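You operate a simulated robot arm through the tools that you are given. There is no shell and no other tool. Be economical: measure what you need, move in short steps, check, and stop when the job is done.

Carry out the task below with a simulated robot arm. There is one attempt and no reset: what you move stays moved.

JOB
Water-test the discharge pipe and clamp the repair sleeve over the seam that drips.
Fine: free the sleeve cam first; the seam stands dry under water; test water tap shut at the end, nothing spilt. Where these are worked on the way, their far stop is far enough and under half their travel is too little: sleeve cam, test water tap.

It is judged by the outcome, as a careful person would: the job done as asked, and still so three seconds after it is handed in. It fails if anything else is knocked over, pushed out of place, dropped, spilled or broken.

ROBOT AND FRAMES
A 6-joint arm with a two-finger parallel gripper, fixed in place. Base frame: the origin is at the foot of the arm, x ahead of it, y to its left, z up. Readings come in mm, rad, newtons and seconds.
With the tool pointing down near the work surface it reaches from about 320 to 820 mm from the base axis. Its first joint turns from -2.897 to 2.897 rad. Payload 3.91 kg.
The tool frame sits at the grasp point between the pads (the TCP): z along the fingers, y along the line on which they close. The tips reach 30 mm beyond it. The gripper opens to 110 mm. The fingers are 20 mm wide and 10 mm thick; the gripper's body (48 by 112 mm) begins 55 mm behind the TCP.
Orientation is that of the tool frame in the base frame, as a unit quaternion [x, y, z, w]. With the fingers straight down and closing along the base's y, the tool's x points along the base's -x, its y along +y and its z along -z.

CONTROLS
- The arm moves only by the tool apply_moves. Its arguments are lists of equal length, an entry for each row: "offset": the shift along the tool's x, y, z in mm, a list of three; "dr": the turn, a rotation vector about the tool's x, y, z in rad, a list of three; "jaw": the closure, from 0 (fully open) to 1 (shut). In form: {"offset": [[x, y, z], ...], "dr": [[wx, wy, wz], ...], "jaw": [jaw, ...]}. A call has 1 to 10 rows; each row shifts and turns the commanded pose from where the row before left it, along the tool's axes as they then stand. A row lasts 0.2 s, in which the tool goes at most 50 mm and 0.15 rad; a call with a longer step from one row to the next is refused whole, and so is a gripper value outside its range. A pose out of reach is approached as far as the arm can. The call stops where the force on the tool passes 50 N (or 10 N more than at its start, if that is more) or the arm is blocked; 0.2 s more then pass. The fingers move at their own pace (about 45 mm/s each) and stop on an object; they squeeze with about 43 N. The grip force told is the motor's: it shows also when the fingers shut on nothing. Time passes only in rows, and 0.2 s behind the last, so rows that do not move let the fingers close. It gives the time, the measured TCP pose, the force on the tool (base axes), the opening and the grip force at its end, in the units of the frame above (readings bear some noise), with the torque about the TCP (base axes, N m) and any sound that the robot's microphone picked up.
- Cameras (640 x 400 px; columns grow to the right, rows downward): "scene" is fixed at [400.5, 650.6, 1654.5]; the picture's right is [-0.99, 0.17, 0.00], its down [0.07, 0.40, -0.91] and it looks along [-0.15, -0.90, -0.40] (base axes); focal length 321 px, centre (320, 200). "wrist" rides on the gripper at [77, 7, -115] in the tool frame; the picture's right is [-0.09, 1.00, 0.00], its down [-0.80, -0.07, -0.59] and it looks along [-0.59, -0.05, 0.80] (tool axes); focal length 270 px, centre (320, 200).
- snapshot(camera): a new picture of that camera. No time passes.
- slide_trunk(by): slides the trunk up (or, below 0, down) by that many mm; the arm rides with it, the base frame stays. It gives what a move gives, with no picture.
- pixel_to_xyz(camera, pixels): for up to 12 pixels [column, row] of the newest picture of that camera ("zoom" is the newest enlarged one), the place [x, y, z] in the base frame of the surface seen there, good to about 2 mm. No time passes.
- enlarge(camera, box): a new picture of the part [left, top, right, bottom] of that camera's present view, enlarged. No time passes.
- job_done(): hands the job in; it is judged then, once.

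Work in short steps. Measure before you move; look again where a grasp or a placing could have gone wrong, and mend it. You have 80 turns and 54 pictures in all, those below and enlarged ones among them. Open the gripper and draw the arm clear of the work before you hand the job in, unless the task says otherwise; then end with one line.

The tools are called after "Call:" by a JSON object that holds its "fn" and its "kwargs". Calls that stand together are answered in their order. apply_moves: Moves the arm, as the interface text tells. Its arguments: {"type":"object","properties":{"offset":{"type":"array","items":{"type":"array","items":{"type":"number"}}},"dr":{"type":"array","items":{"type":"array","items":{"type":"number"}}},"jaw":{"type":"array","items":{"type":"number"}}},"required":["offset","dr","jaw"]} The other tools are called the same way: slide_trunk (by) slides the trunk up or down; snapshot (camera) takes a picture; pixel_to_xyz (camera, pixels) gives the place of the surface under pixels of a picture; enlarge (camera, box) takes an enlarged picture of a part of a camera's view; job_done () hands the job in.

At the start:

```text
clock: 0.0
eef_pos: [182.8, -388.6, 1405.9]
ee_rot: [0.0, 1.0, 0.0, -0.001]
force: [0.5, 0.4, 0.6]
moment: [0.02, 0.02, -0.01]
grip_width: 110.0
grasp_force: 0.0
trunk travel left (down, up): [-575.0, 35.0]
```

scene: 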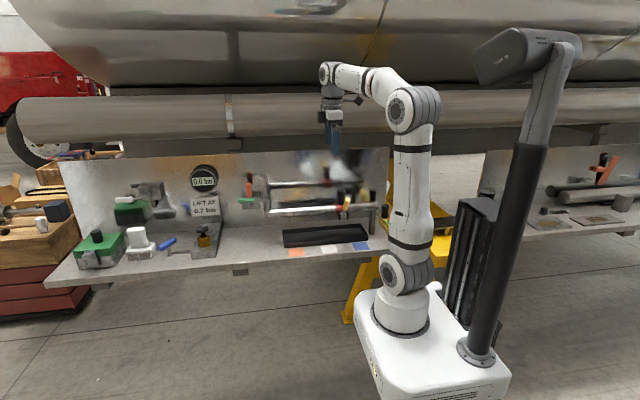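
wrist: 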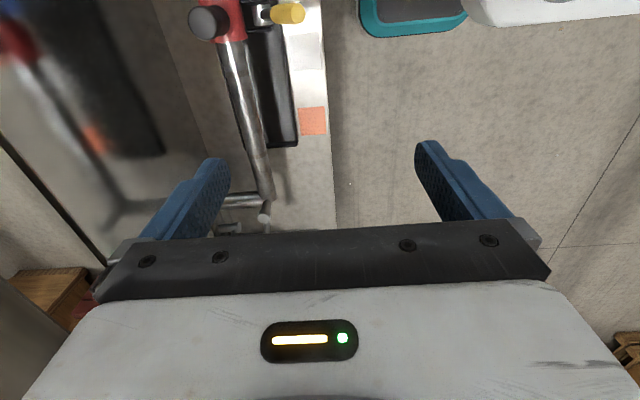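

The bench with the pipes lies in the scene picture around columns 230-400, rows 170-260. I enlarge that area to identify the parts.

Call:
{"fn": "enlarge", "kwargs": {"camera": "scene", "box": [230, 150, 400, 256]}}

Call:
{"fn": "enlarge", "kwargs": {"camera": "scene", "box": [60, 150, 240, 270]}}

```text
3.76 times, centred on (315, 203) of scene
```

zoom: 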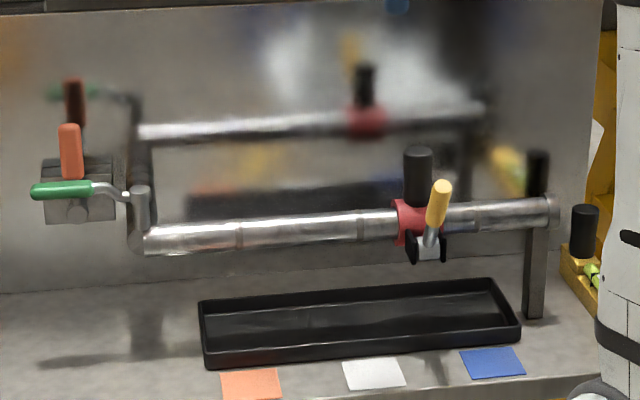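

```text
3.33 times, centred on (150, 210) of scene
```

zoom: 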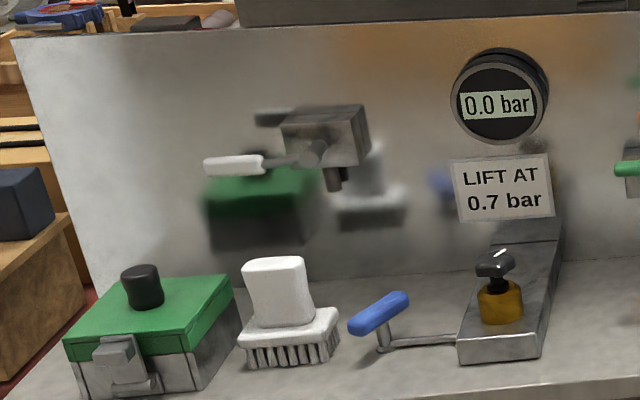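

I enlarge the pipe with valve more closely and take measurements.

Call:
{"fn": "enlarge", "kwargs": {"camera": "scene", "box": [234, 165, 314, 215]}}

Call:
{"fn": "pixel_to_xyz", "kwargs": {"camera": "zoom", "pixels": [[80, 210], [110, 130], [50, 200], [160, 190], [230, 200], [235, 260], [260, 285], [400, 280], [500, 270], [100, 240], [260, 340], [560, 150]]}}

Call:
{"fn": "enlarge", "kwargs": {"camera": "scene", "box": [300, 170, 396, 230]}}

Call:
{"fn": "pixel_to_xyz", "kwargs": {"camera": "zoom", "pixels": [[238, 130], [238, 180], [300, 160], [285, 220], [240, 215], [215, 230], [350, 205], [500, 190], [480, 130], [100, 240], [480, 350], [280, 260]]}}

```text
8.00 times, centred on (274, 190) of scene
```

zoom: 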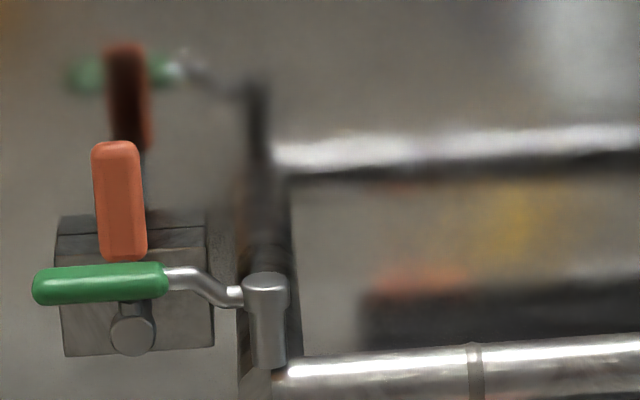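

```text
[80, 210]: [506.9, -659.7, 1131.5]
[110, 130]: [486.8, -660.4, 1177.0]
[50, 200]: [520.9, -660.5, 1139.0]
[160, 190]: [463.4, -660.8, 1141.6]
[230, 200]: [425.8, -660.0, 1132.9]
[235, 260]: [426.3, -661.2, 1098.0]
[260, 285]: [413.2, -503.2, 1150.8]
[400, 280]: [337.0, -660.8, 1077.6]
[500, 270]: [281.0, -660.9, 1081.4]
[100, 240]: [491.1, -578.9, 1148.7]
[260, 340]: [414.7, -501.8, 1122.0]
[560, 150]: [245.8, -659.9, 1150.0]
```

```text
6.67 times, centred on (348, 200) of scene
```

zoom: 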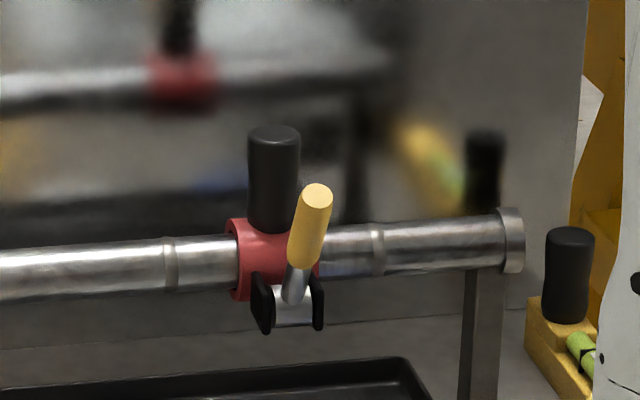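

```text
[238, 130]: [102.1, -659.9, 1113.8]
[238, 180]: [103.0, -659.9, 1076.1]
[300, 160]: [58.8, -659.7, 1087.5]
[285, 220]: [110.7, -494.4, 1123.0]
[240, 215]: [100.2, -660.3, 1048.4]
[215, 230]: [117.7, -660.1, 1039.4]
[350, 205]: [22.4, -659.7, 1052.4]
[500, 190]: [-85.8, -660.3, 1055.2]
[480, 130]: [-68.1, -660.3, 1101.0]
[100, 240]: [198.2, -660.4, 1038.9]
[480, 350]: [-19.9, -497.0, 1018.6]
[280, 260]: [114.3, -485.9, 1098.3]
```

Measuring the sleeve and seams in this zoom, then the valve in another.

Call:
{"fn": "pixel_to_xyz", "kwargs": {"camera": "zoom", "pixels": [[275, 135], [260, 200], [317, 195], [305, 250], [295, 285], [260, 300], [318, 305], [290, 315], [171, 262], [378, 250], [240, 270], [513, 240]]}}

Call:
{"fn": "enlarge", "kwargs": {"camera": "scene", "box": [234, 175, 314, 225]}}

Call:
{"fn": "pixel_to_xyz", "kwargs": {"camera": "zoom", "pixels": [[45, 208], [100, 205], [155, 200], [200, 205], [265, 202], [118, 70], [115, 120], [120, 165], [133, 255], [475, 290], [330, 290], [90, 260]]}}

```text
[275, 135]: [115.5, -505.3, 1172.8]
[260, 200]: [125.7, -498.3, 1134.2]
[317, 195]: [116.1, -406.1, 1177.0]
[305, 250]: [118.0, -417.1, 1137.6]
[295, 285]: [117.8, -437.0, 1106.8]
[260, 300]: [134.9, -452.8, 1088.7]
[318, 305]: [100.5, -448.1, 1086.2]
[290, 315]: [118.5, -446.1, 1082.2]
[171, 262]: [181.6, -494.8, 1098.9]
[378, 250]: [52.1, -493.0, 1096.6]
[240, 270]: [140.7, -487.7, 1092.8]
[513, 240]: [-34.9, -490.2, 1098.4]
```

```text
8.00 times, centred on (274, 200) of scene
```

zoom: 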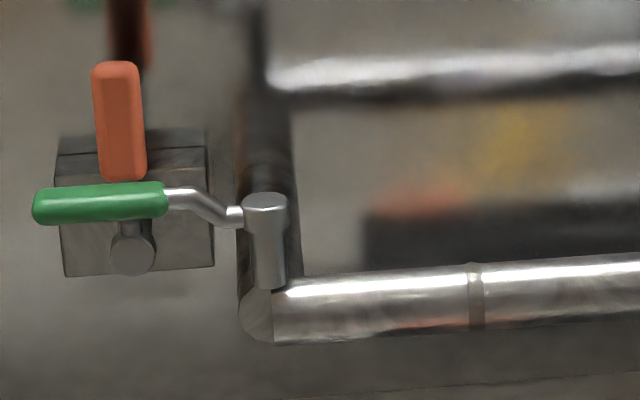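

```text
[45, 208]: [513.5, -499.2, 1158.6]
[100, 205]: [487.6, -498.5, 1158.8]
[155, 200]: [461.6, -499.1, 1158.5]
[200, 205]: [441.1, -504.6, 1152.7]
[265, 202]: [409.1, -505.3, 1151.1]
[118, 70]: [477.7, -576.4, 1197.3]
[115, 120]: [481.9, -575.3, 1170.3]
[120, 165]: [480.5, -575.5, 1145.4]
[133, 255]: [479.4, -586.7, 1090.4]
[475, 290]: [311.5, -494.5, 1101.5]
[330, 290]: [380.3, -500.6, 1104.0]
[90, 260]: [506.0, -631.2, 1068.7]
```

The tool is high above the pipe. I turn it a quarter about its axis so that the camera looks from the robot side and the fingers close along x.

Call:
{"fn": "apply_moves", "kwargs": {"offset": [[0, 0, 0], [0, 0, 0], [0, 0, 0], [0, 0, 0], [0, 0, 0], [0, 0, 0], [0, 0, 0], [0, 0, 0], [0, 0, 0], [0, 0, 0]], "dr": [[0, 0, 0.15], [0, 0, 0.15], [0, 0, 0.15], [0, 0, 0.15], [0, 0, 0.15], [0, 0, 0.15], [0, 0, 0.15], [0, 0, 0.15], [0, 0, 0.15], [0, 0, 0.15]], "jaw": [0, 0, 0, 0, 0, 0, 0, 0, 0, 0]}}

Call:
{"fn": "apply_moves", "kwargs": {"offset": [[0, 0, 0], [0, 0, 0]], "dr": [[0, 0, 0.0708], [0, 0, 0]], "jaw": [0, 0]}}

Call:
{"fn": "snapshot", "kwargs": {"camera": "wrist"}}

```text
clock: 2.2
eef_pos: [181.6, -387.5, 1404.5]
ee_rot: [0.683, 0.731, 0.001, 0.0]
force: [0.2, 0.6, -0.1]
moment: [0.05, -0.01, 0.03]
grip_width: 110.0
grasp_force: 0.1
trunk travel left (down, up): [-575.0, 35.0]
```

```text
clock: 2.8
eef_pos: [182.6, -387.4, 1406.1]
ee_rot: [0.707, 0.707, 0.0, 0.0]
force: [-0.3, -0.2, -1.0]
moment: [0.01, 0.01, 0.0]
grip_width: 110.0
grasp_force: 0.0
trunk travel left (down, up): [-575.0, 35.0]
```

```text
46 pictures are left
```

wrist: 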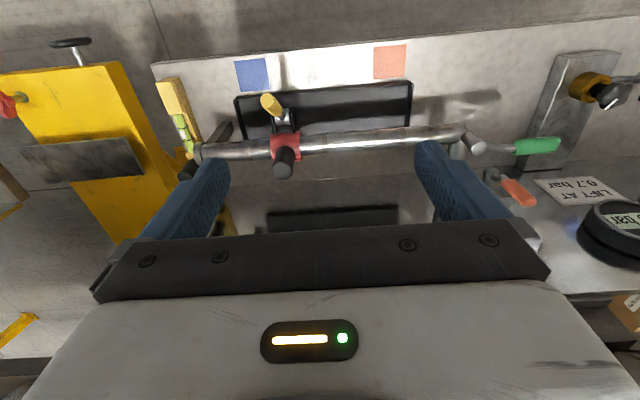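

Good overview: sleeve at (285,145), yellow cam at (272,105), green tap at (537,146), orange lever (518,190). I enlarge both.

Call:
{"fn": "enlarge", "kwargs": {"camera": "wrist", "box": [190, 80, 350, 180]}}

Call:
{"fn": "enlarge", "kwargs": {"camera": "wrist", "box": [420, 105, 580, 215]}}

```text
4.00 times, centred on (270, 130) of wrist
```

zoom: 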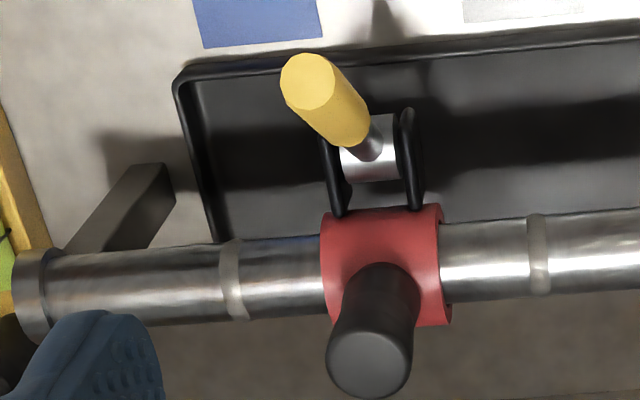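

```text
3.64 times, centred on (500, 160) of wrist
```

zoom: 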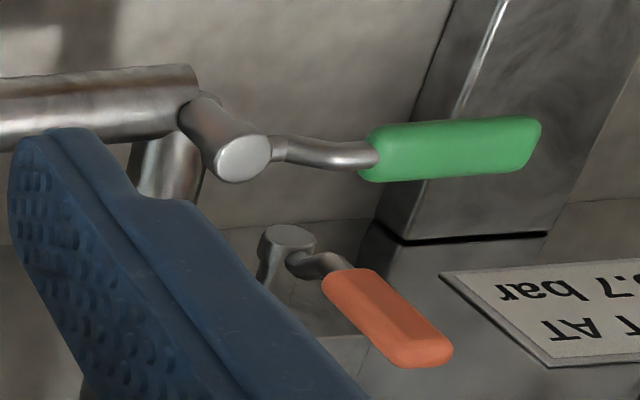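

The cam lever (yellow) leans outward from the drum at about (118,-448,1085). I bring closed fingers between knob and lever, above first.

Call:
{"fn": "apply_moves", "kwargs": {"offset": [[-29, -33, 0], [-29, -33, 0], [0, 0, 45], [0, 0, 45], [0, 0, 45], [0, 0, 40], [0, 0, 30], [0, 0, 0]], "dr": [[0, 0, 0], [0, 0, 0], [0, 0, 0], [0, 0, 0], [0, 0, 0], [0, 0, 0], [0, 0, 0], [0, 0, 0]], "jaw": [1, 1, 1, 1, 1, 1, 1, 1]}}

Call:
{"fn": "snapshot", "kwargs": {"camera": "wrist"}}

```text
clock: 4.6
eef_pos: [116.7, -444.3, 1201.0]
ee_rot: [0.708, 0.707, 0.0, 0.001]
force: [-1.0, 0.5, 0.8]
moment: [-0.01, -0.02, -0.04]
grip_width: 0.0
grasp_force: 37.8
trunk travel left (down, up): [-575.0, 35.0]
```

```text
43 pictures are left
```

wrist: 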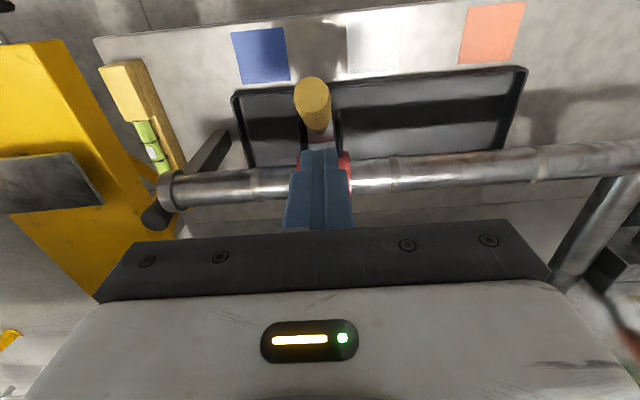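

Fingertips sit between lever and knob. I go down 32 mm, then push outward in small steps.

Call:
{"fn": "apply_moves", "kwargs": {"offset": [[0, 0, 32], [10, 0, 0], [10, 0, 0], [10, 0, 0], [10, 0, 0], [0, 0, 0]], "dr": [[0, 0, 0], [0, 0, 0], [0, 0, 0], [0, 0, 0], [0, 0, 0], [0, 0, 0]], "jaw": [1, 1, 1, 1, 1, 1]}}

Call:
{"fn": "enlarge", "kwargs": {"camera": "scene", "box": [300, 170, 396, 230]}}

```text
clock: 6.0
eef_pos: [116.7, -405.8, 1169.3]
ee_rot: [0.707, 0.707, 0.0, 0.0]
force: [-0.3, -0.8, -0.4]
moment: [-0.04, 0.0, 0.02]
grip_width: 0.0
grasp_force: 37.6
trunk travel left (down, up): [-575.0, 35.0]
```

```text
6.67 times, centred on (348, 200) of scene
```

zoom: 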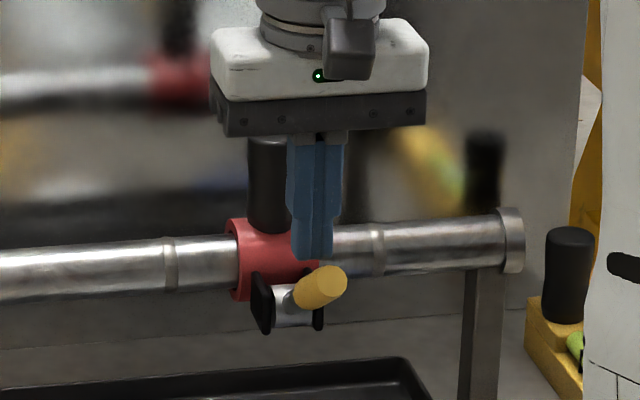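

The lever swings out freely, now its tip is around (335,280). I measure its position before pushing on.

Call:
{"fn": "pixel_to_xyz", "kwargs": {"camera": "zoom", "pixels": [[328, 282], [305, 298], [285, 300], [262, 310]]}}

```text
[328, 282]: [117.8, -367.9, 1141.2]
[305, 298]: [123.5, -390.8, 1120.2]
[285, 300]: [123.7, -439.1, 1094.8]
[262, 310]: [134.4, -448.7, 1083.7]
```

Lever is at ~57° from vertical. I move the tips 22 mm out and then press downward on it until it stops.

Call:
{"fn": "apply_moves", "kwargs": {"offset": [[11, 0, 0], [11, 0, 0], [0, 0, 10], [0, 0, 10], [0, 0, 10], [0, 0, 10], [0, 0, 10], [0, 0, 8], [0, 0, 0]], "dr": [[0, 0, 0], [0, 0, 0], [0, 0, 0], [0, 0, 0], [0, 0, 0], [0, 0, 0], [0, 0, 0], [0, 0, 0], [0, 0, 0]], "jaw": [1, 1, 1, 1, 1, 1, 1, 1, 1]}}

Call:
{"fn": "enlarge", "kwargs": {"camera": "scene", "box": [300, 170, 396, 230]}}

```text
clock: 7.8
eef_pos: [116.5, -384.3, 1120.6]
ee_rot: [0.707, 0.707, -0.005, 0.007]
force: [-1.3, 13.4, 32.9]
moment: [0.06, 0.08, -0.04]
grip_width: 0.2
grasp_force: 37.6
trunk travel left (down, up): [-575.0, 35.0]
stopped in row 8: the force on the tool passed its limit at 64 N (the readings are from after the stop); the commanded pose is now the measured one
```

```text
6.67 times, centred on (348, 200) of scene
```

zoom: 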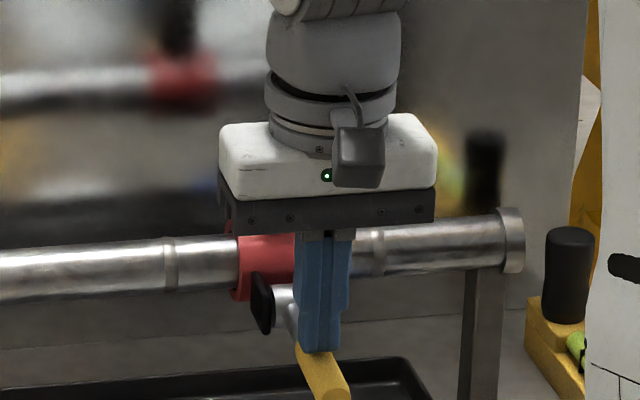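

The lever hit its far stop, lying horizontal. I lift away, and measure obstacles near the tap (gauge and sign).

Call:
{"fn": "apply_moves", "kwargs": {"offset": [[0, 0, -20], [0, 0, -45], [0, 0, -45], [0, 0, -40], [0, 0, 0]], "dr": [[0, 0, 0], [0, 0, 0], [0, 0, 0], [0, 0, 0], [0, 0, 0]], "jaw": [1, 1, 1, 1, 1]}}

Call:
{"fn": "snapshot", "kwargs": {"camera": "scene"}}

Call:
{"fn": "pixel_to_xyz", "kwargs": {"camera": "scene", "pixels": [[215, 180], [204, 178], [222, 205], [246, 178], [202, 241], [308, 130], [240, 140]]}}

```text
clock: 9.0
eef_pos: [117.0, -386.0, 1268.0]
ee_rot: [0.707, 0.707, -0.004, 0.005]
force: [0.1, -0.6, -0.9]
moment: [-0.03, 0.01, -0.01]
grip_width: 0.0
grasp_force: 37.9
trunk travel left (down, up): [-575.0, 35.0]
```

```text
40 pictures are left
```

scene: 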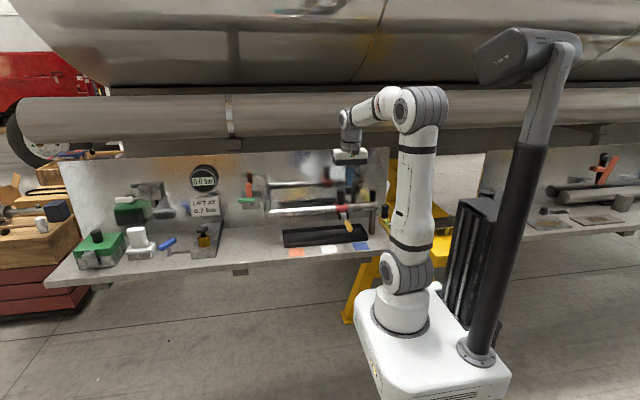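

```text
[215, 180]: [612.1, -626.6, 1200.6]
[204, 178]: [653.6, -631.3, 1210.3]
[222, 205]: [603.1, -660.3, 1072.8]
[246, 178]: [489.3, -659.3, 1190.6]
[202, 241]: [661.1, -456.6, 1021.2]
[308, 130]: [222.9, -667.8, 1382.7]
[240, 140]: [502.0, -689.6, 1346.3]
```

The scene shows lever down at (347,226). Before going closer to the wall I check the overhead pipe's position.

Call:
{"fn": "pixel_to_xyz", "kwargs": {"camera": "scene", "pixels": [[280, 118], [280, 100], [280, 60], [280, 138], [230, 125], [347, 226], [343, 213]]}}

Call:
{"fn": "enlarge", "kwargs": {"camera": "scene", "box": [300, 180, 396, 240]}}

```text
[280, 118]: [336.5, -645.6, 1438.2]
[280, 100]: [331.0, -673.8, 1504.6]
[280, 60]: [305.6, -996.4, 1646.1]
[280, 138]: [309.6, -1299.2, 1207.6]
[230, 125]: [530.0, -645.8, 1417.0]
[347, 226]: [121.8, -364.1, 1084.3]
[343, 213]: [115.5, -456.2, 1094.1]
```

```text
6.67 times, centred on (348, 210) of scene
```

zoom: 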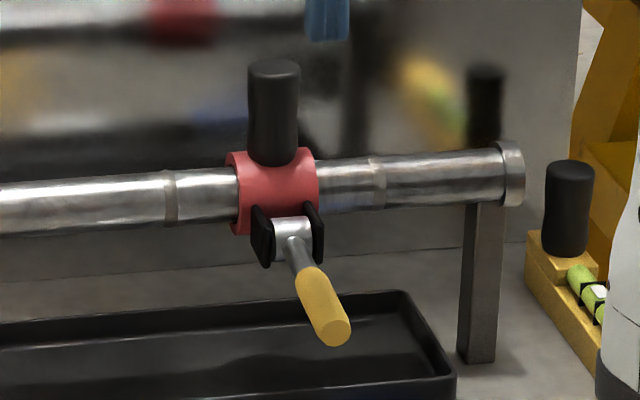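

Clearance to the overhead pipe (front at y=-645) is fine. I move over to the tap, behind the green lever at (495,-532).

Call:
{"fn": "apply_moves", "kwargs": {"offset": [[-16.2, 42, 0], [-16.2, 42, 0], [-16.2, 42, 0], [-16.2, 42, 0], [-16.2, 42, 0], [-16.2, 42, 0], [-16.2, 42, 0], [-16.2, 42, 0], [-16.4, 42, 0], [0, 0, 0]], "dr": [[0, 0, 0], [0, 0, 0], [0, 0, 0], [0, 0, 0], [0, 0, 0], [0, 0, 0], [0, 0, 0], [0, 0, 0], [0, 0, 0], [0, 0, 0]], "jaw": [1, 1, 1, 1, 1, 1, 1, 1, 1, 1]}}

Call:
{"fn": "snapshot", "kwargs": {"camera": "wrist"}}

```text
clock: 11.2
eef_pos: [492.5, -531.4, 1272.1]
ee_rot: [0.707, 0.707, -0.004, 0.005]
force: [-0.7, 0.6, 0.4]
moment: [-0.02, 0.0, -0.02]
grip_width: 0.0
grasp_force: 37.9
trunk travel left (down, up): [-575.0, 35.0]
```

```text
38 pictures are left
```

wrist: 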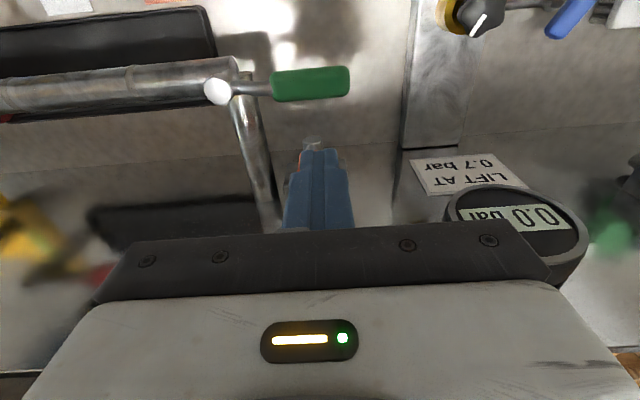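

The fingers are behind the green lever with clearance. I descend 100 mm and check.

Call:
{"fn": "apply_moves", "kwargs": {"offset": [[0, 0, 40], [0, 0, 35], [0, 0, 25], [0, 0, 0]], "dr": [[0, 0, 0], [0, 0, 0], [0, 0, 0], [0, 0, 0]], "jaw": [1, 1, 1, 1]}}

Call:
{"fn": "snapshot", "kwargs": {"camera": "wrist"}}

```text
clock: 12.2
eef_pos: [494.8, -532.8, 1171.4]
ee_rot: [0.708, 0.706, -0.003, 0.005]
force: [0.4, -0.2, -0.1]
moment: [0.02, 0.03, 0.05]
grip_width: 0.1
grasp_force: 37.9
trunk travel left (down, up): [-575.0, 35.0]
```

```text
37 pictures are left
```

wrist: 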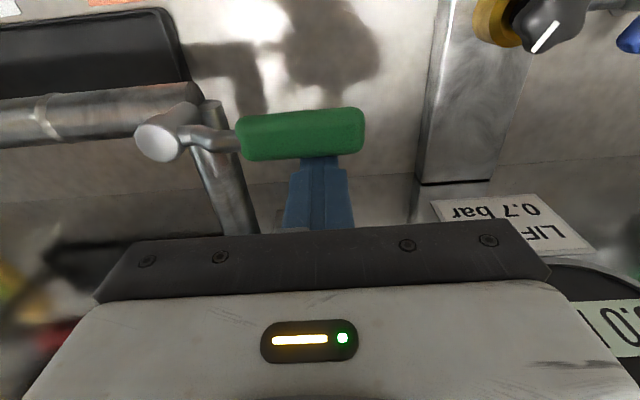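

Tips are right behind the green lever. I push gently outward (+y), 40 mm.

Call:
{"fn": "apply_moves", "kwargs": {"offset": [[8, 0, 0], [6, 0, 0], [6, 0, 0], [6, 0, 0], [7, 0, 0], [7, 0, 0], [0, 0, 0]], "dr": [[0, 0, 0], [0, 0, 0], [0, 0, 0], [0, 0, 0], [0, 0, 0], [0, 0, 0], [0, 0, 0]], "jaw": [1, 1, 1, 1, 1, 1, 1]}}

Call:
{"fn": "snapshot", "kwargs": {"camera": "wrist"}}

```text
clock: 13.8
eef_pos: [493.9, -493.4, 1170.6]
ee_rot: [0.707, 0.708, -0.004, 0.005]
force: [0.3, -0.9, -0.4]
moment: [-0.01, 0.0, 0.0]
grip_width: 0.0
grasp_force: 38.0
trunk travel left (down, up): [-575.0, 35.0]
```

```text
36 pictures are left
```

wrist: 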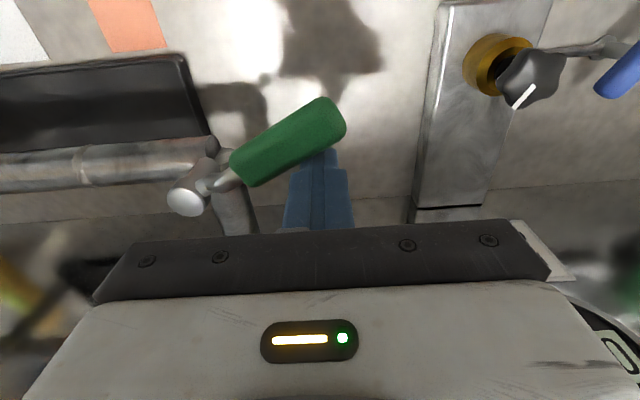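

The tap lever turns freely. I continue along the arc towards 90° open.

Call:
{"fn": "apply_moves", "kwargs": {"offset": [[15, -3, 0], [15, -5, 0], [13, -8, 0], [12, -10, 0], [10, -12, 0], [5, -12, 0], [0, -10, 0], [0, -6, 0], [0, -5, 0], [0, 0, 0]], "dr": [[0, 0, 0], [0, 0, 0], [0, 0, 0], [0, 0, 0], [0, 0, 0], [0, 0, 0], [0, 0, 0], [0, 0, 0], [0, 0, 0], [0, 0, 0]], "jaw": [1, 1, 1, 1, 1, 1, 1, 1, 1, 1]}}

Call:
{"fn": "snapshot", "kwargs": {"camera": "scene"}}

Call:
{"fn": "enlarge", "kwargs": {"camera": "scene", "box": [230, 160, 400, 266]}}

```text
clock: 16.0
eef_pos: [428.2, -423.4, 1169.0]
ee_rot: [0.706, 0.708, -0.004, 0.006]
force: [26.7, -2.3, 8.5]
moment: [-0.07, -0.29, 0.11]
grip_width: 0.2
grasp_force: 37.4
trunk travel left (down, up): [-575.0, 35.0]
```

```text
35 pictures are left
```

scene: 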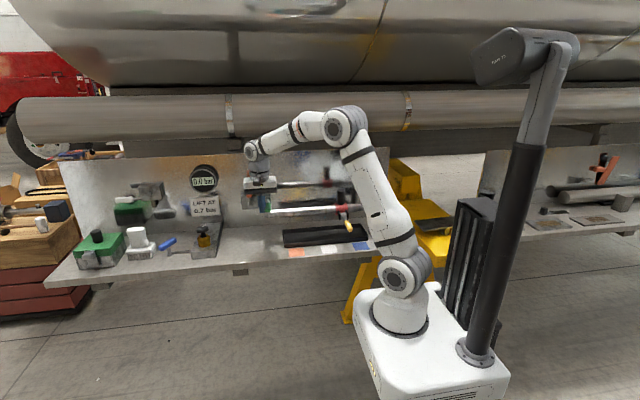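

```text
3.76 times, centred on (315, 213) of scene
```

zoom: 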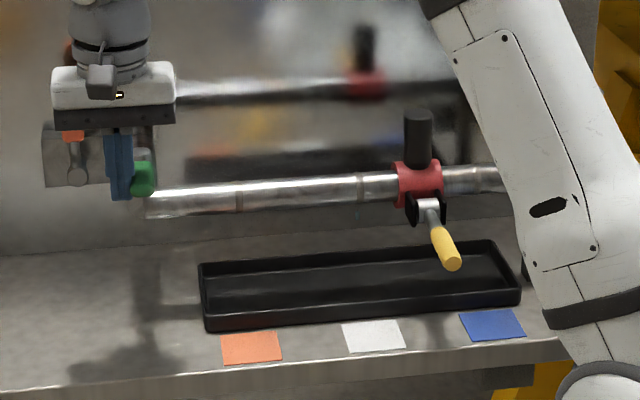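

The lever has met its stop (27 N). I back off slightly, wait a moment and look at the seams.

Call:
{"fn": "apply_moves", "kwargs": {"offset": [[0, 20, 0], [0, 0, -30], [0, 0, -30], [0, 0, 0], [0, 0, 0]], "dr": [[0, 0, 0], [0, 0, 0], [0, 0, 0], [0, 0, 0], [0, 0, 0]], "jaw": [1, 1, 1, 1, 1]}}

Call:
{"fn": "enlarge", "kwargs": {"camera": "scene", "box": [270, 192, 366, 252]}}

Call:
{"fn": "snapshot", "kwargs": {"camera": "wrist"}}

```text
clock: 17.2
eef_pos: [444.9, -422.9, 1229.3]
ee_rot: [0.707, 0.707, -0.003, 0.005]
force: [0.4, -0.1, 0.0]
moment: [0.01, 0.01, -0.03]
grip_width: 0.2
grasp_force: 37.9
trunk travel left (down, up): [-575.0, 35.0]
```

```text
6.67 times, centred on (318, 222) of scene
```

zoom: 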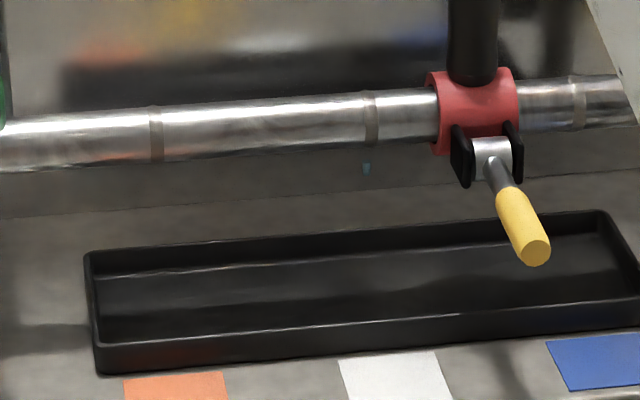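

```text
32 pictures are left
```

wrist: 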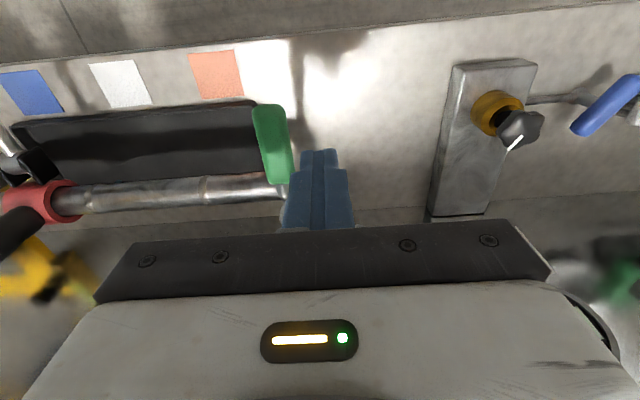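

A blue drop at zoom (366,168) falls below the middle seam (371,118), i.e. x≈181. I wait shortly and look again to confirm it is the only one.

Call:
{"fn": "apply_moves", "kwargs": {"offset": [[0, 0, 0], [0, 0, 0]], "dr": [[0, 0, 0], [0, 0, 0]], "jaw": [1, 1]}}

Call:
{"fn": "enlarge", "kwargs": {"camera": "scene", "box": [270, 192, 366, 252]}}

Call:
{"fn": "pixel_to_xyz", "kwargs": {"camera": "zoom", "pixels": [[371, 105], [371, 125], [430, 100], [518, 90], [473, 60], [475, 30], [475, 90], [534, 253], [458, 150], [516, 145], [156, 125], [577, 100]]}}

```text
clock: 17.8
eef_pos: [445.1, -421.4, 1229.2]
ee_rot: [0.707, 0.707, -0.004, 0.004]
force: [0.5, 0.5, -0.4]
moment: [-0.01, 0.01, 0.03]
grip_width: 0.1
grasp_force: 37.6
trunk travel left (down, up): [-575.0, 35.0]
```

```text
6.67 times, centred on (318, 222) of scene
```

zoom: 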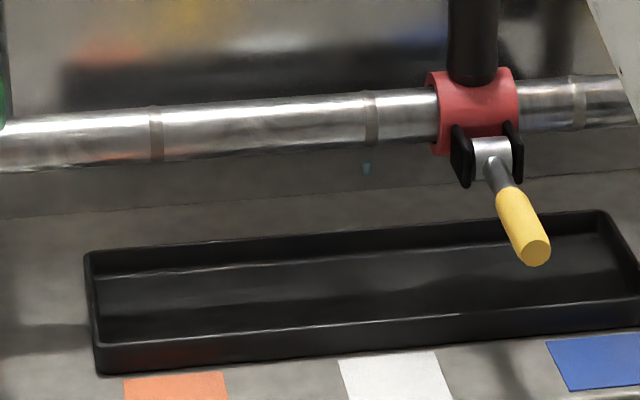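

```text
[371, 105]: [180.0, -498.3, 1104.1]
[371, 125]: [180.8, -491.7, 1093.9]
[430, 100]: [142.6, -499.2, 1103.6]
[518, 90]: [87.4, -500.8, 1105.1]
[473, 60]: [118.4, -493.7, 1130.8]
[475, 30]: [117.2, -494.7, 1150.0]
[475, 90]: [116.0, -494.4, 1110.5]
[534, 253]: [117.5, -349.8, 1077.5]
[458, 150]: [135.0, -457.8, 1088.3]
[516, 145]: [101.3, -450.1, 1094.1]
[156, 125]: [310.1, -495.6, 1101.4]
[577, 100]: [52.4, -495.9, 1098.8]
```

Only the middle seam (x≈181) drips. I shut the tap while fitting the sleeve: cross over the lever to its -x side and descend.

Call:
{"fn": "apply_moves", "kwargs": {"offset": [[-4, -36, 0], [0, -36, 0], [0, 0, 30], [0, 0, 29], [0, 0, 0]], "dr": [[0, 0, 0], [0, 0, 0], [0, 0, 0], [0, 0, 0], [0, 0, 0]], "jaw": [1, 1, 1, 1, 1]}}

Call:
{"fn": "apply_moves", "kwargs": {"offset": [[0, 17, 0], [1, 20, 0], [-3, 21, 0], [-7, 20, 0], [-14, 17, 0], [-17, 13, 0], [-16, 6, 0], [-6, 3, 0], [-3, 0, 0], [0, 0, 0]], "dr": [[0, 0, 0], [0, 0, 0], [0, 0, 0], [0, 0, 0], [0, 0, 0], [0, 0, 0], [0, 0, 0], [0, 0, 0], [0, 0, 0], [0, 0, 0]], "jaw": [1, 1, 1, 1, 1, 1, 1, 1, 1, 1]}}

Call:
{"fn": "snapshot", "kwargs": {"camera": "wrist"}}

```text
clock: 19.0
eef_pos: [371.3, -426.7, 1168.7]
ee_rot: [0.707, 0.707, -0.003, 0.005]
force: [-0.7, 0.2, -1.0]
moment: [-0.01, -0.01, 0.0]
grip_width: 0.0
grasp_force: 38.0
trunk travel left (down, up): [-575.0, 35.0]
```

```text
clock: 21.2
eef_pos: [488.7, -490.2, 1170.9]
ee_rot: [0.707, 0.707, -0.004, 0.004]
force: [-3.1, 17.3, -2.6]
moment: [0.32, 0.23, -0.07]
grip_width: 0.0
grasp_force: 37.2
trunk travel left (down, up): [-575.0, 35.0]
```

```text
30 pictures are left
```

wrist: 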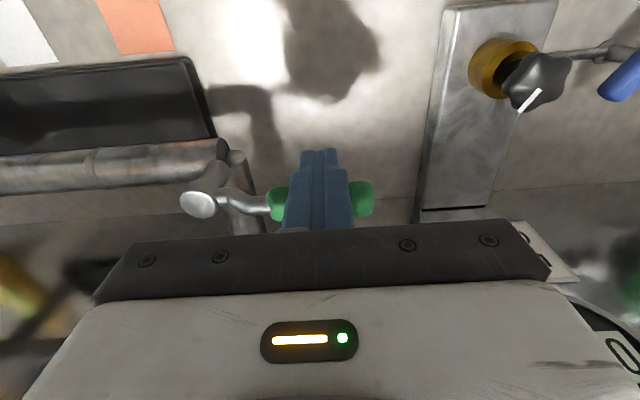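

Tap is shut against its stop (17 N). I back off, rise and travel to above the sleeve knob with the gripper opened.

Call:
{"fn": "apply_moves", "kwargs": {"offset": [[15, 0, 0], [0, 0, -45], [0, 0, -45], [-4, -46, 0], [-4, -46, 0], [-4, -46, 0], [-4, -46, 0], [-4, -46, 0], [-4, -46, 0], [-4, -46, 0]], "dr": [[0, 0, 0], [0, 0, 0], [0, 0, 0], [0, 0, 0], [0, 0, 0], [0, 0, 0], [0, 0, 0], [0, 0, 0], [0, 0, 0], [0, 0, 0]], "jaw": [1, 1, 1, 0.3, 0.3, 0.3, 0.3, 0.3, 0.3, 0.3]}}

Call:
{"fn": "apply_moves", "kwargs": {"offset": [[-2, -48, 0], [0, 0, 0]], "dr": [[0, 0, 0], [0, 0, 0]], "jaw": [0.3, 0.3]}}

Call:
{"fn": "snapshot", "kwargs": {"camera": "wrist"}}

Call:
{"fn": "enlarge", "kwargs": {"camera": "scene", "box": [230, 160, 400, 266]}}

```text
clock: 23.4
eef_pos: [165.8, -503.4, 1260.6]
ee_rot: [0.707, 0.707, -0.002, 0.005]
force: [-0.6, 0.3, 0.2]
moment: [-0.01, 0.0, -0.02]
grip_width: 77.0
grasp_force: 0.1
trunk travel left (down, up): [-575.0, 35.0]
```

```text
clock: 24.0
eef_pos: [119.6, -506.1, 1260.1]
ee_rot: [0.707, 0.707, -0.004, 0.005]
force: [-0.9, 0.2, 0.6]
moment: [0.02, -0.03, -0.01]
grip_width: 77.1
grasp_force: 0.1
trunk travel left (down, up): [-575.0, 35.0]
```

```text
29 pictures are left
```

wrist: 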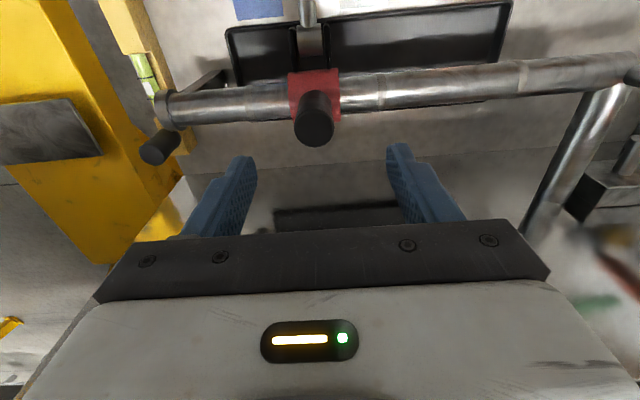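

```text
3.76 times, centred on (315, 213) of scene
```

zoom: 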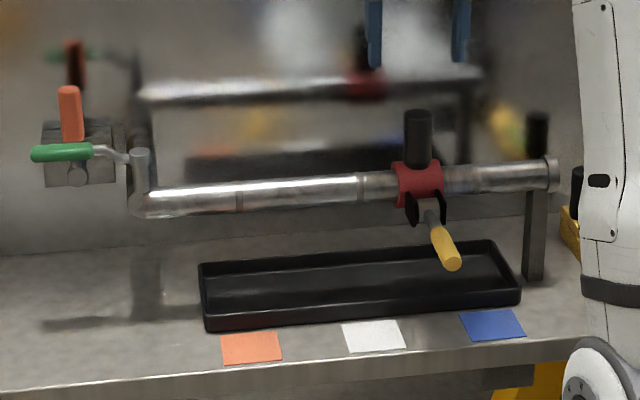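

Tap lever is back at its start, pipe dry. I descend 96 mm around the knob and close.

Call:
{"fn": "apply_moves", "kwargs": {"offset": [[0, -2, 40], [0, 0, 36], [0, 0, 20], [0, 0, 0], [0, 0, 0], [0, 0, 0], [0, 0, 0], [0, 0, 0]], "dr": [[0, 0, 0], [0, 0, 0], [0, 0, 0], [0, 0, 0], [0, 0, 0], [0, 0, 0], [0, 0, 0], [0, 0, 0]], "jaw": [0.3, 0.3, 0.3, 0.3, 1, 1, 1, 1]}}

Call:
{"fn": "snapshot", "kwargs": {"camera": "wrist"}}

```text
clock: 25.8
eef_pos: [116.4, -506.0, 1164.8]
ee_rot: [0.708, 0.707, -0.004, 0.004]
force: [-2.7, 0.0, -0.6]
moment: [-0.1, 0.76, -0.07]
grip_width: 31.5
grasp_force: 44.6
trunk travel left (down, up): [-575.0, 35.0]
```

```text
27 pictures are left
```

wrist: 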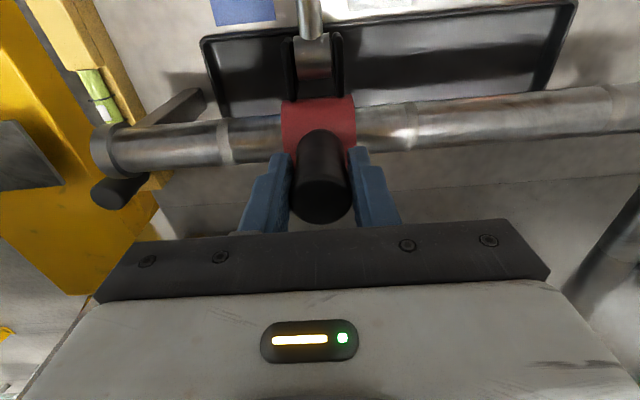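

Knob gripped (31.5 mm). I slide the sleeve +64.5 mm in x, in small steps.

Call:
{"fn": "apply_moves", "kwargs": {"offset": [[0, 8, 0], [0, 10, 0], [0, 10, 0], [0, 10, 0], [0, 10, 0], [0, 10, 0], [0, 6.5, 0], [0, 0, 0]], "dr": [[0, 0, 0], [0, 0, 0], [0, 0, 0], [0, 0, 0], [0, 0, 0], [0, 0, 0], [0, 0, 0], [0, 0, 0]], "jaw": [1, 1, 1, 1, 1, 1, 1, 1]}}

Call:
{"fn": "enlarge", "kwargs": {"camera": "scene", "box": [270, 180, 366, 240]}}

Call:
{"fn": "pixel_to_xyz", "kwargs": {"camera": "zoom", "pixels": [[329, 185], [412, 175], [370, 175], [352, 232], [410, 225], [156, 205], [577, 180], [430, 330]]}}

```text
clock: 27.6
eef_pos: [181.0, -507.3, 1164.1]
ee_rot: [0.707, 0.707, -0.004, 0.005]
force: [-1.6, 2.0, 5.4]
moment: [1.01, 0.88, -0.16]
grip_width: 31.4
grasp_force: 44.8
trunk travel left (down, up): [-575.0, 35.0]
```

```text
6.67 times, centred on (318, 210) of scene
```

zoom: 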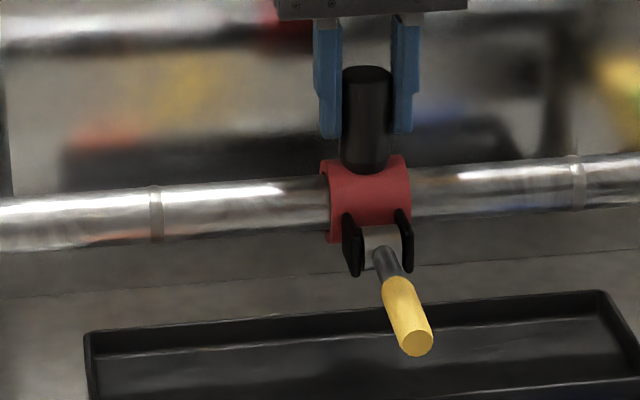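

```text
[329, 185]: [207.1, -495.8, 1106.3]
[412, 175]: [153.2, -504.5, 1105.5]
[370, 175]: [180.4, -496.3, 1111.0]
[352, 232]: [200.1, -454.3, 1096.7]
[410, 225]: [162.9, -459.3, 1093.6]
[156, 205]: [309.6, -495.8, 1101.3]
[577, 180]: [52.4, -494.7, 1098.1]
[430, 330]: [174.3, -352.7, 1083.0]
```

Sleeve centred at 180.2 over seam at 181. I release the knob, rise, and move over the lever handle at y≈-375.

Call:
{"fn": "apply_moves", "kwargs": {"offset": [[0, 0, 0], [0, 0, 0], [0, 0, 0], [0, 0, -40], [0, 0, -40], [44, 0, 0], [44, 0, 0], [44, 0, 0], [0, 0, 0]], "dr": [[0, 0, 0], [0, 0, 0], [0, 0, 0], [0, 0, 0], [0, 0, 0], [0, 0, 0], [0, 0, 0], [0, 0, 0], [0, 0, 0]], "jaw": [0.4, 0.4, 0.4, 0.4, 0.4, 0.4, 0.4, 0.4, 0.4]}}

Call:
{"fn": "snapshot", "kwargs": {"camera": "wrist"}}

Call:
{"fn": "pixel_to_xyz", "kwargs": {"camera": "wrist", "pixels": [[320, 110], [320, 140], [320, 180], [250, 120], [320, 40]]}}

```text
clock: 29.6
eef_pos: [182.6, -374.6, 1243.1]
ee_rot: [0.707, 0.707, -0.004, 0.004]
force: [0.3, 0.6, -1.1]
moment: [-0.02, -0.01, -0.04]
grip_width: 65.8
grasp_force: 0.1
trunk travel left (down, up): [-575.0, 35.0]
```

```text
25 pictures are left
```

wrist: 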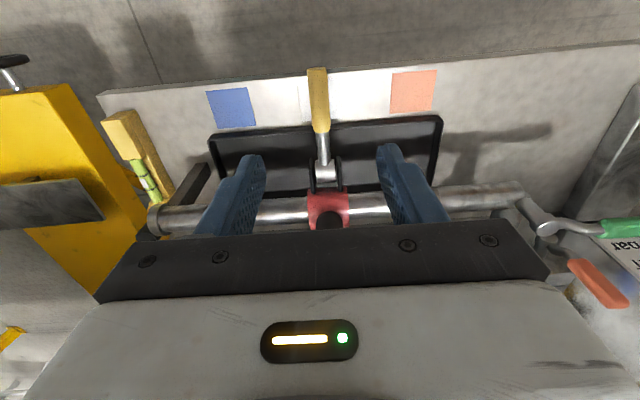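

```text
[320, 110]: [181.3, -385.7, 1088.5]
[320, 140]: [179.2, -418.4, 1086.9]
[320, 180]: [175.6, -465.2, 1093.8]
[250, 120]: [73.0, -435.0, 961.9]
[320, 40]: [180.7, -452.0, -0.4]
```

The lever handle lies at z≈1088 (top), x≈181, y -405..-350. I descend 158 mm around it and close.

Call:
{"fn": "apply_moves", "kwargs": {"offset": [[0, -1.5, 45], [0, 0, 45], [0, 0, 40], [0, 0, 28], [0, 0, 0], [0, 0, 0], [0, 0, 0], [0, 0, 0]], "dr": [[0, 0, 0], [0, 0, 0], [0, 0, 0], [0, 0, 0], [0, 0, 0], [0, 0, 0], [0, 0, 0], [0, 0, 0]], "jaw": [0.4, 0.4, 0.4, 0.4, 1, 1, 1, 1]}}

Call:
{"fn": "enlarge", "kwargs": {"camera": "scene", "box": [270, 180, 366, 240]}}

```text
clock: 31.4
eef_pos: [182.0, -377.2, 1084.4]
ee_rot: [0.707, 0.707, -0.004, 0.005]
force: [0.1, -1.5, -3.3]
moment: [0.15, 0.0, 0.0]
grip_width: 24.5
grasp_force: 44.8
trunk travel left (down, up): [-575.0, 35.0]
```

```text
6.67 times, centred on (318, 210) of scene
```

zoom: 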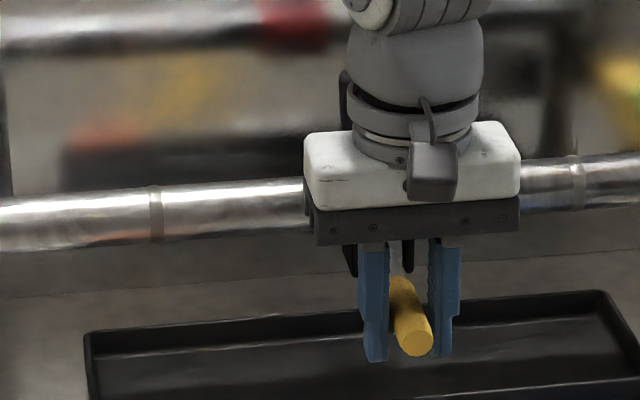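

Lever gripped (24.5 mm). I lift it along the arc about the pivot (y≈-455, z≈1080) to the clamped angle.

Call:
{"fn": "apply_moves", "kwargs": {"offset": [[-0.5, 0, -8.7], [-1.5, 0, -8.8], [-2.5, 0, -8.5], [-3.4, 0, -8.2], [-4.3, 0, -7.7], [-5.2, 0, -7.2], [-6, 0, -6.5], [-6.6, 0, -5.9], [-7.2, 0, -5], [-7.8, 0, -4.2]], "dr": [[0, 0, 0], [0, 0, 0], [0, 0, 0], [0, 0, 0], [0, 0, 0], [0, 0, 0], [0, 0, 0], [0, 0, 0], [0, 0, 0], [0, 0, 0]], "jaw": [1, 1, 1, 1, 1, 1, 1, 1, 1, 1]}}

Call:
{"fn": "enlarge", "kwargs": {"camera": "scene", "box": [270, 170, 366, 230]}}

```text
clock: 33.6
eef_pos: [180.5, -418.2, 1158.2]
ee_rot: [0.707, 0.707, -0.004, 0.005]
force: [0.9, 21.5, 0.4]
moment: [1.55, 0.03, -0.05]
grip_width: 24.6
grasp_force: 45.0
trunk travel left (down, up): [-575.0, 35.0]
```

```text
6.67 times, centred on (318, 200) of scene
```

zoom: 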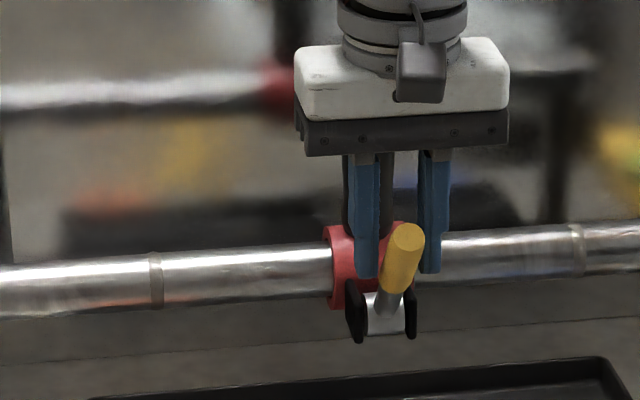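

Lever is up at the initial angle, with 21 N resistance. I press a few mm more to be sure it is at the stop.

Call:
{"fn": "apply_moves", "kwargs": {"offset": [[-3, 0, -1], [-3, 0, -1], [0, 0, 0]], "dr": [[0, 0, 0], [0, 0, 0], [0, 0, 0]], "jaw": [1, 1, 1]}}

```text
clock: 34.4
eef_pos: [179.7, -423.5, 1159.9]
ee_rot: [0.707, 0.707, -0.004, 0.005]
force: [1.6, 24.6, 7.6]
moment: [1.5, 0.01, -0.02]
grip_width: 24.3
grasp_force: 44.5
trunk travel left (down, up): [-575.0, 35.0]
```

It resists about equally. I release, rise, and inspect lever position.

Call:
{"fn": "apply_moves", "kwargs": {"offset": [[0, 0, 0], [0, 0, 0], [0, 0, -40], [0, 0, -45], [0, 0, 0]], "dr": [[0, 0, 0], [0, 0, 0], [0, 0, 0], [0, 0, 0], [0, 0, 0]], "jaw": [0.4, 0.4, 0.4, 0.4, 0.4]}}

Call:
{"fn": "enlarge", "kwargs": {"camera": "scene", "box": [270, 170, 366, 230]}}

Call:
{"fn": "pixel_to_xyz", "kwargs": {"camera": "zoom", "pixels": [[408, 238], [398, 275], [385, 303], [352, 310], [413, 300], [329, 270], [412, 250], [370, 280]]}}

```text
clock: 35.6
eef_pos: [180.0, -425.0, 1243.6]
ee_rot: [0.707, 0.707, -0.004, 0.005]
force: [0.2, -0.7, 0.6]
moment: [-0.02, -0.01, 0.02]
grip_width: 65.9
grasp_force: 0.0
trunk travel left (down, up): [-575.0, 35.0]
```

```text
6.67 times, centred on (318, 200) of scene
```

zoom: 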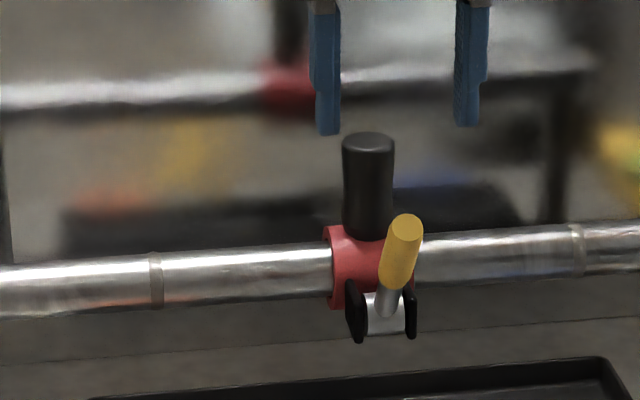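

```text
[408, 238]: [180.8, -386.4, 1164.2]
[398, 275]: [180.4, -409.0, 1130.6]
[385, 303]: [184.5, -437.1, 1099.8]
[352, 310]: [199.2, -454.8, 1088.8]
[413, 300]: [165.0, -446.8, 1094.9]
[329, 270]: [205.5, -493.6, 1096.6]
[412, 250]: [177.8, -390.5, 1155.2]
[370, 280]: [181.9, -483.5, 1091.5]
```

The lever tip is now (relative to the drum) about 12° less upright than at the start. I push it further from the outside with closed fingers.

Call:
{"fn": "apply_moves", "kwargs": {"offset": [[35, 0, 0], [38, 0, 0], [0, 0, 30], [0, 0, 35], [0, 0, 0]], "dr": [[0, 0, 0], [0, 0, 0], [0, 0, 0], [0, 0, 0], [0, 0, 0]], "jaw": [1, 1, 1, 1, 1]}}

Call:
{"fn": "apply_moves", "kwargs": {"offset": [[-8, 0, 0], [-8, 0, 0], [-8, 0, 0], [-6, 0, 0], [-6, 0, 0], [-6, 0, 0], [-6, 0, 0], [-5, 0, 0], [0, 0, 0]], "dr": [[0, 0, 0], [0, 0, 0], [0, 0, 0], [0, 0, 0], [0, 0, 0], [0, 0, 0], [0, 0, 0], [0, 0, 0], [0, 0, 0]], "jaw": [1, 1, 1, 1, 1, 1, 1, 1, 1]}}

Call:
{"fn": "enlarge", "kwargs": {"camera": "scene", "box": [270, 170, 366, 230]}}

```text
clock: 36.8
eef_pos: [179.5, -353.1, 1176.6]
ee_rot: [0.708, 0.707, -0.004, 0.005]
force: [0.1, 0.3, 0.2]
moment: [0.0, -0.03, -0.02]
grip_width: 0.1
grasp_force: 37.8
trunk travel left (down, up): [-575.0, 35.0]
```

```text
clock: 38.4
eef_pos: [179.4, -389.1, 1177.3]
ee_rot: [0.707, 0.707, 0.001, -0.002]
force: [0.4, 31.0, 6.5]
moment: [0.23, -0.3, 0.01]
grip_width: 0.0
grasp_force: 38.2
trunk travel left (down, up): [-575.0, 35.0]
stopped in row 8: the force on the tool passed its limit at 54 N (the readings are from after the stop); the commanded pose is now the measured one
```

```text
6.67 times, centred on (318, 200) of scene
```

zoom: 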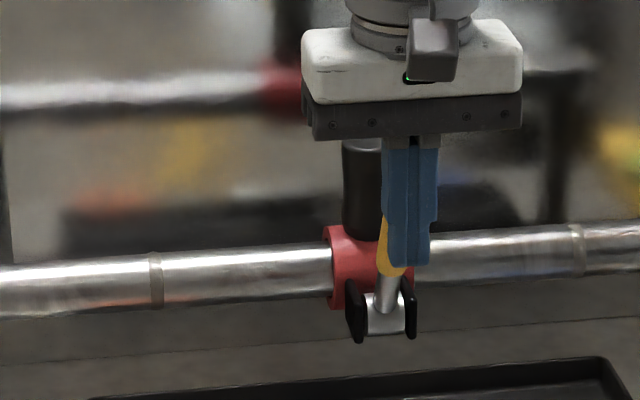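

The lever hit a firm stop (54 N). I back off and check its position.

Call:
{"fn": "apply_moves", "kwargs": {"offset": [[20, 0, 0], [10, 0, -40], [0, 0, -45], [0, 0, 0]], "dr": [[0, 0, 0], [0, 0, 0], [0, 0, 0], [0, 0, 0]], "jaw": [1, 1, 1, 1]}}

Call:
{"fn": "enlarge", "kwargs": {"camera": "scene", "box": [270, 170, 366, 230]}}

Call:
{"fn": "pixel_to_xyz", "kwargs": {"camera": "zoom", "pixels": [[405, 215], [400, 245], [395, 275], [385, 303], [329, 270], [412, 250]]}}

```text
clock: 39.4
eef_pos: [178.9, -368.0, 1261.3]
ee_rot: [0.708, 0.707, 0.002, -0.001]
force: [-0.2, 0.1, 0.1]
moment: [0.01, 0.0, -0.02]
grip_width: 0.0
grasp_force: 37.6
trunk travel left (down, up): [-575.0, 35.0]
```

```text
6.67 times, centred on (318, 200) of scene
```

zoom: 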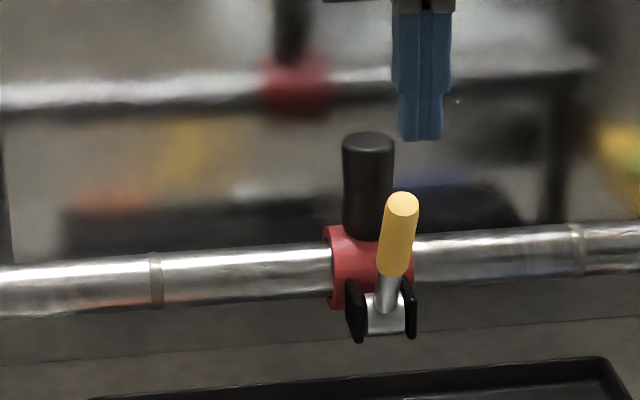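

```text
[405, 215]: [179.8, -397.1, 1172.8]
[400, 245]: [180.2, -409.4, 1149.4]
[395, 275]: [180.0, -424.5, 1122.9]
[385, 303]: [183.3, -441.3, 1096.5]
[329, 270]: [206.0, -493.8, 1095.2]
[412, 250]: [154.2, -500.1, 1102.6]
```

The lever now matches its original clamped position. I go to reopen the tap for the proof test.

Call:
{"fn": "apply_moves", "kwargs": {"offset": [[-20.5, 39.5, 0], [-20.5, 39.5, 0], [-20.5, 39.5, 0], [-20.5, 39.5, 0], [-20.5, 39.5, 0], [-20.5, 39.5, 0], [-20.5, 39.5, 0], [-20.5, 39.5, 0], [0, 0, 0]], "dr": [[0, 0, 0], [0, 0, 0], [0, 0, 0], [0, 0, 0], [0, 0, 0], [0, 0, 0], [0, 0, 0], [0, 0, 0], [0, 0, 0]], "jaw": [1, 1, 1, 1, 1, 1, 1, 1, 1]}}

Call:
{"fn": "apply_moves", "kwargs": {"offset": [[0, 0, 40], [0, 0, 30], [0, 0, 21], [0, 0, 0]], "dr": [[0, 0, 0], [0, 0, 0], [0, 0, 0], [0, 0, 0]], "jaw": [1, 1, 1, 1]}}

Call:
{"fn": "snapshot", "kwargs": {"camera": "wrist"}}

```text
clock: 41.4
eef_pos: [495.5, -530.4, 1261.5]
ee_rot: [0.708, 0.707, 0.001, 0.0]
force: [-0.3, -0.1, -1.0]
moment: [0.01, -0.01, 0.0]
grip_width: 0.0
grasp_force: 37.8
trunk travel left (down, up): [-575.0, 35.0]
```

```text
clock: 42.4
eef_pos: [495.5, -531.7, 1169.9]
ee_rot: [0.707, 0.707, 0.0, 0.0]
force: [0.4, -0.8, 0.0]
moment: [0.01, 0.04, 0.0]
grip_width: 0.2
grasp_force: 37.3
trunk travel left (down, up): [-575.0, 35.0]
```

```text
19 pictures are left
```

wrist: 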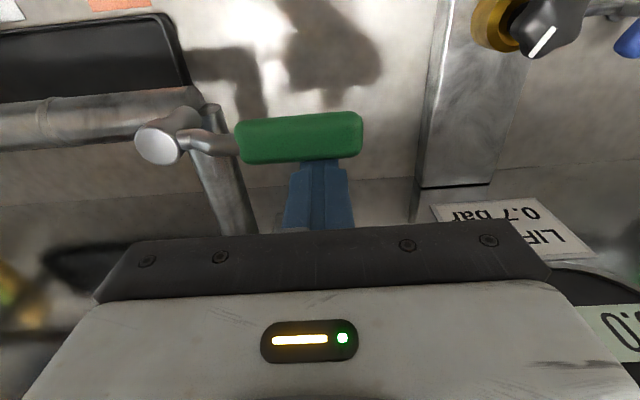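

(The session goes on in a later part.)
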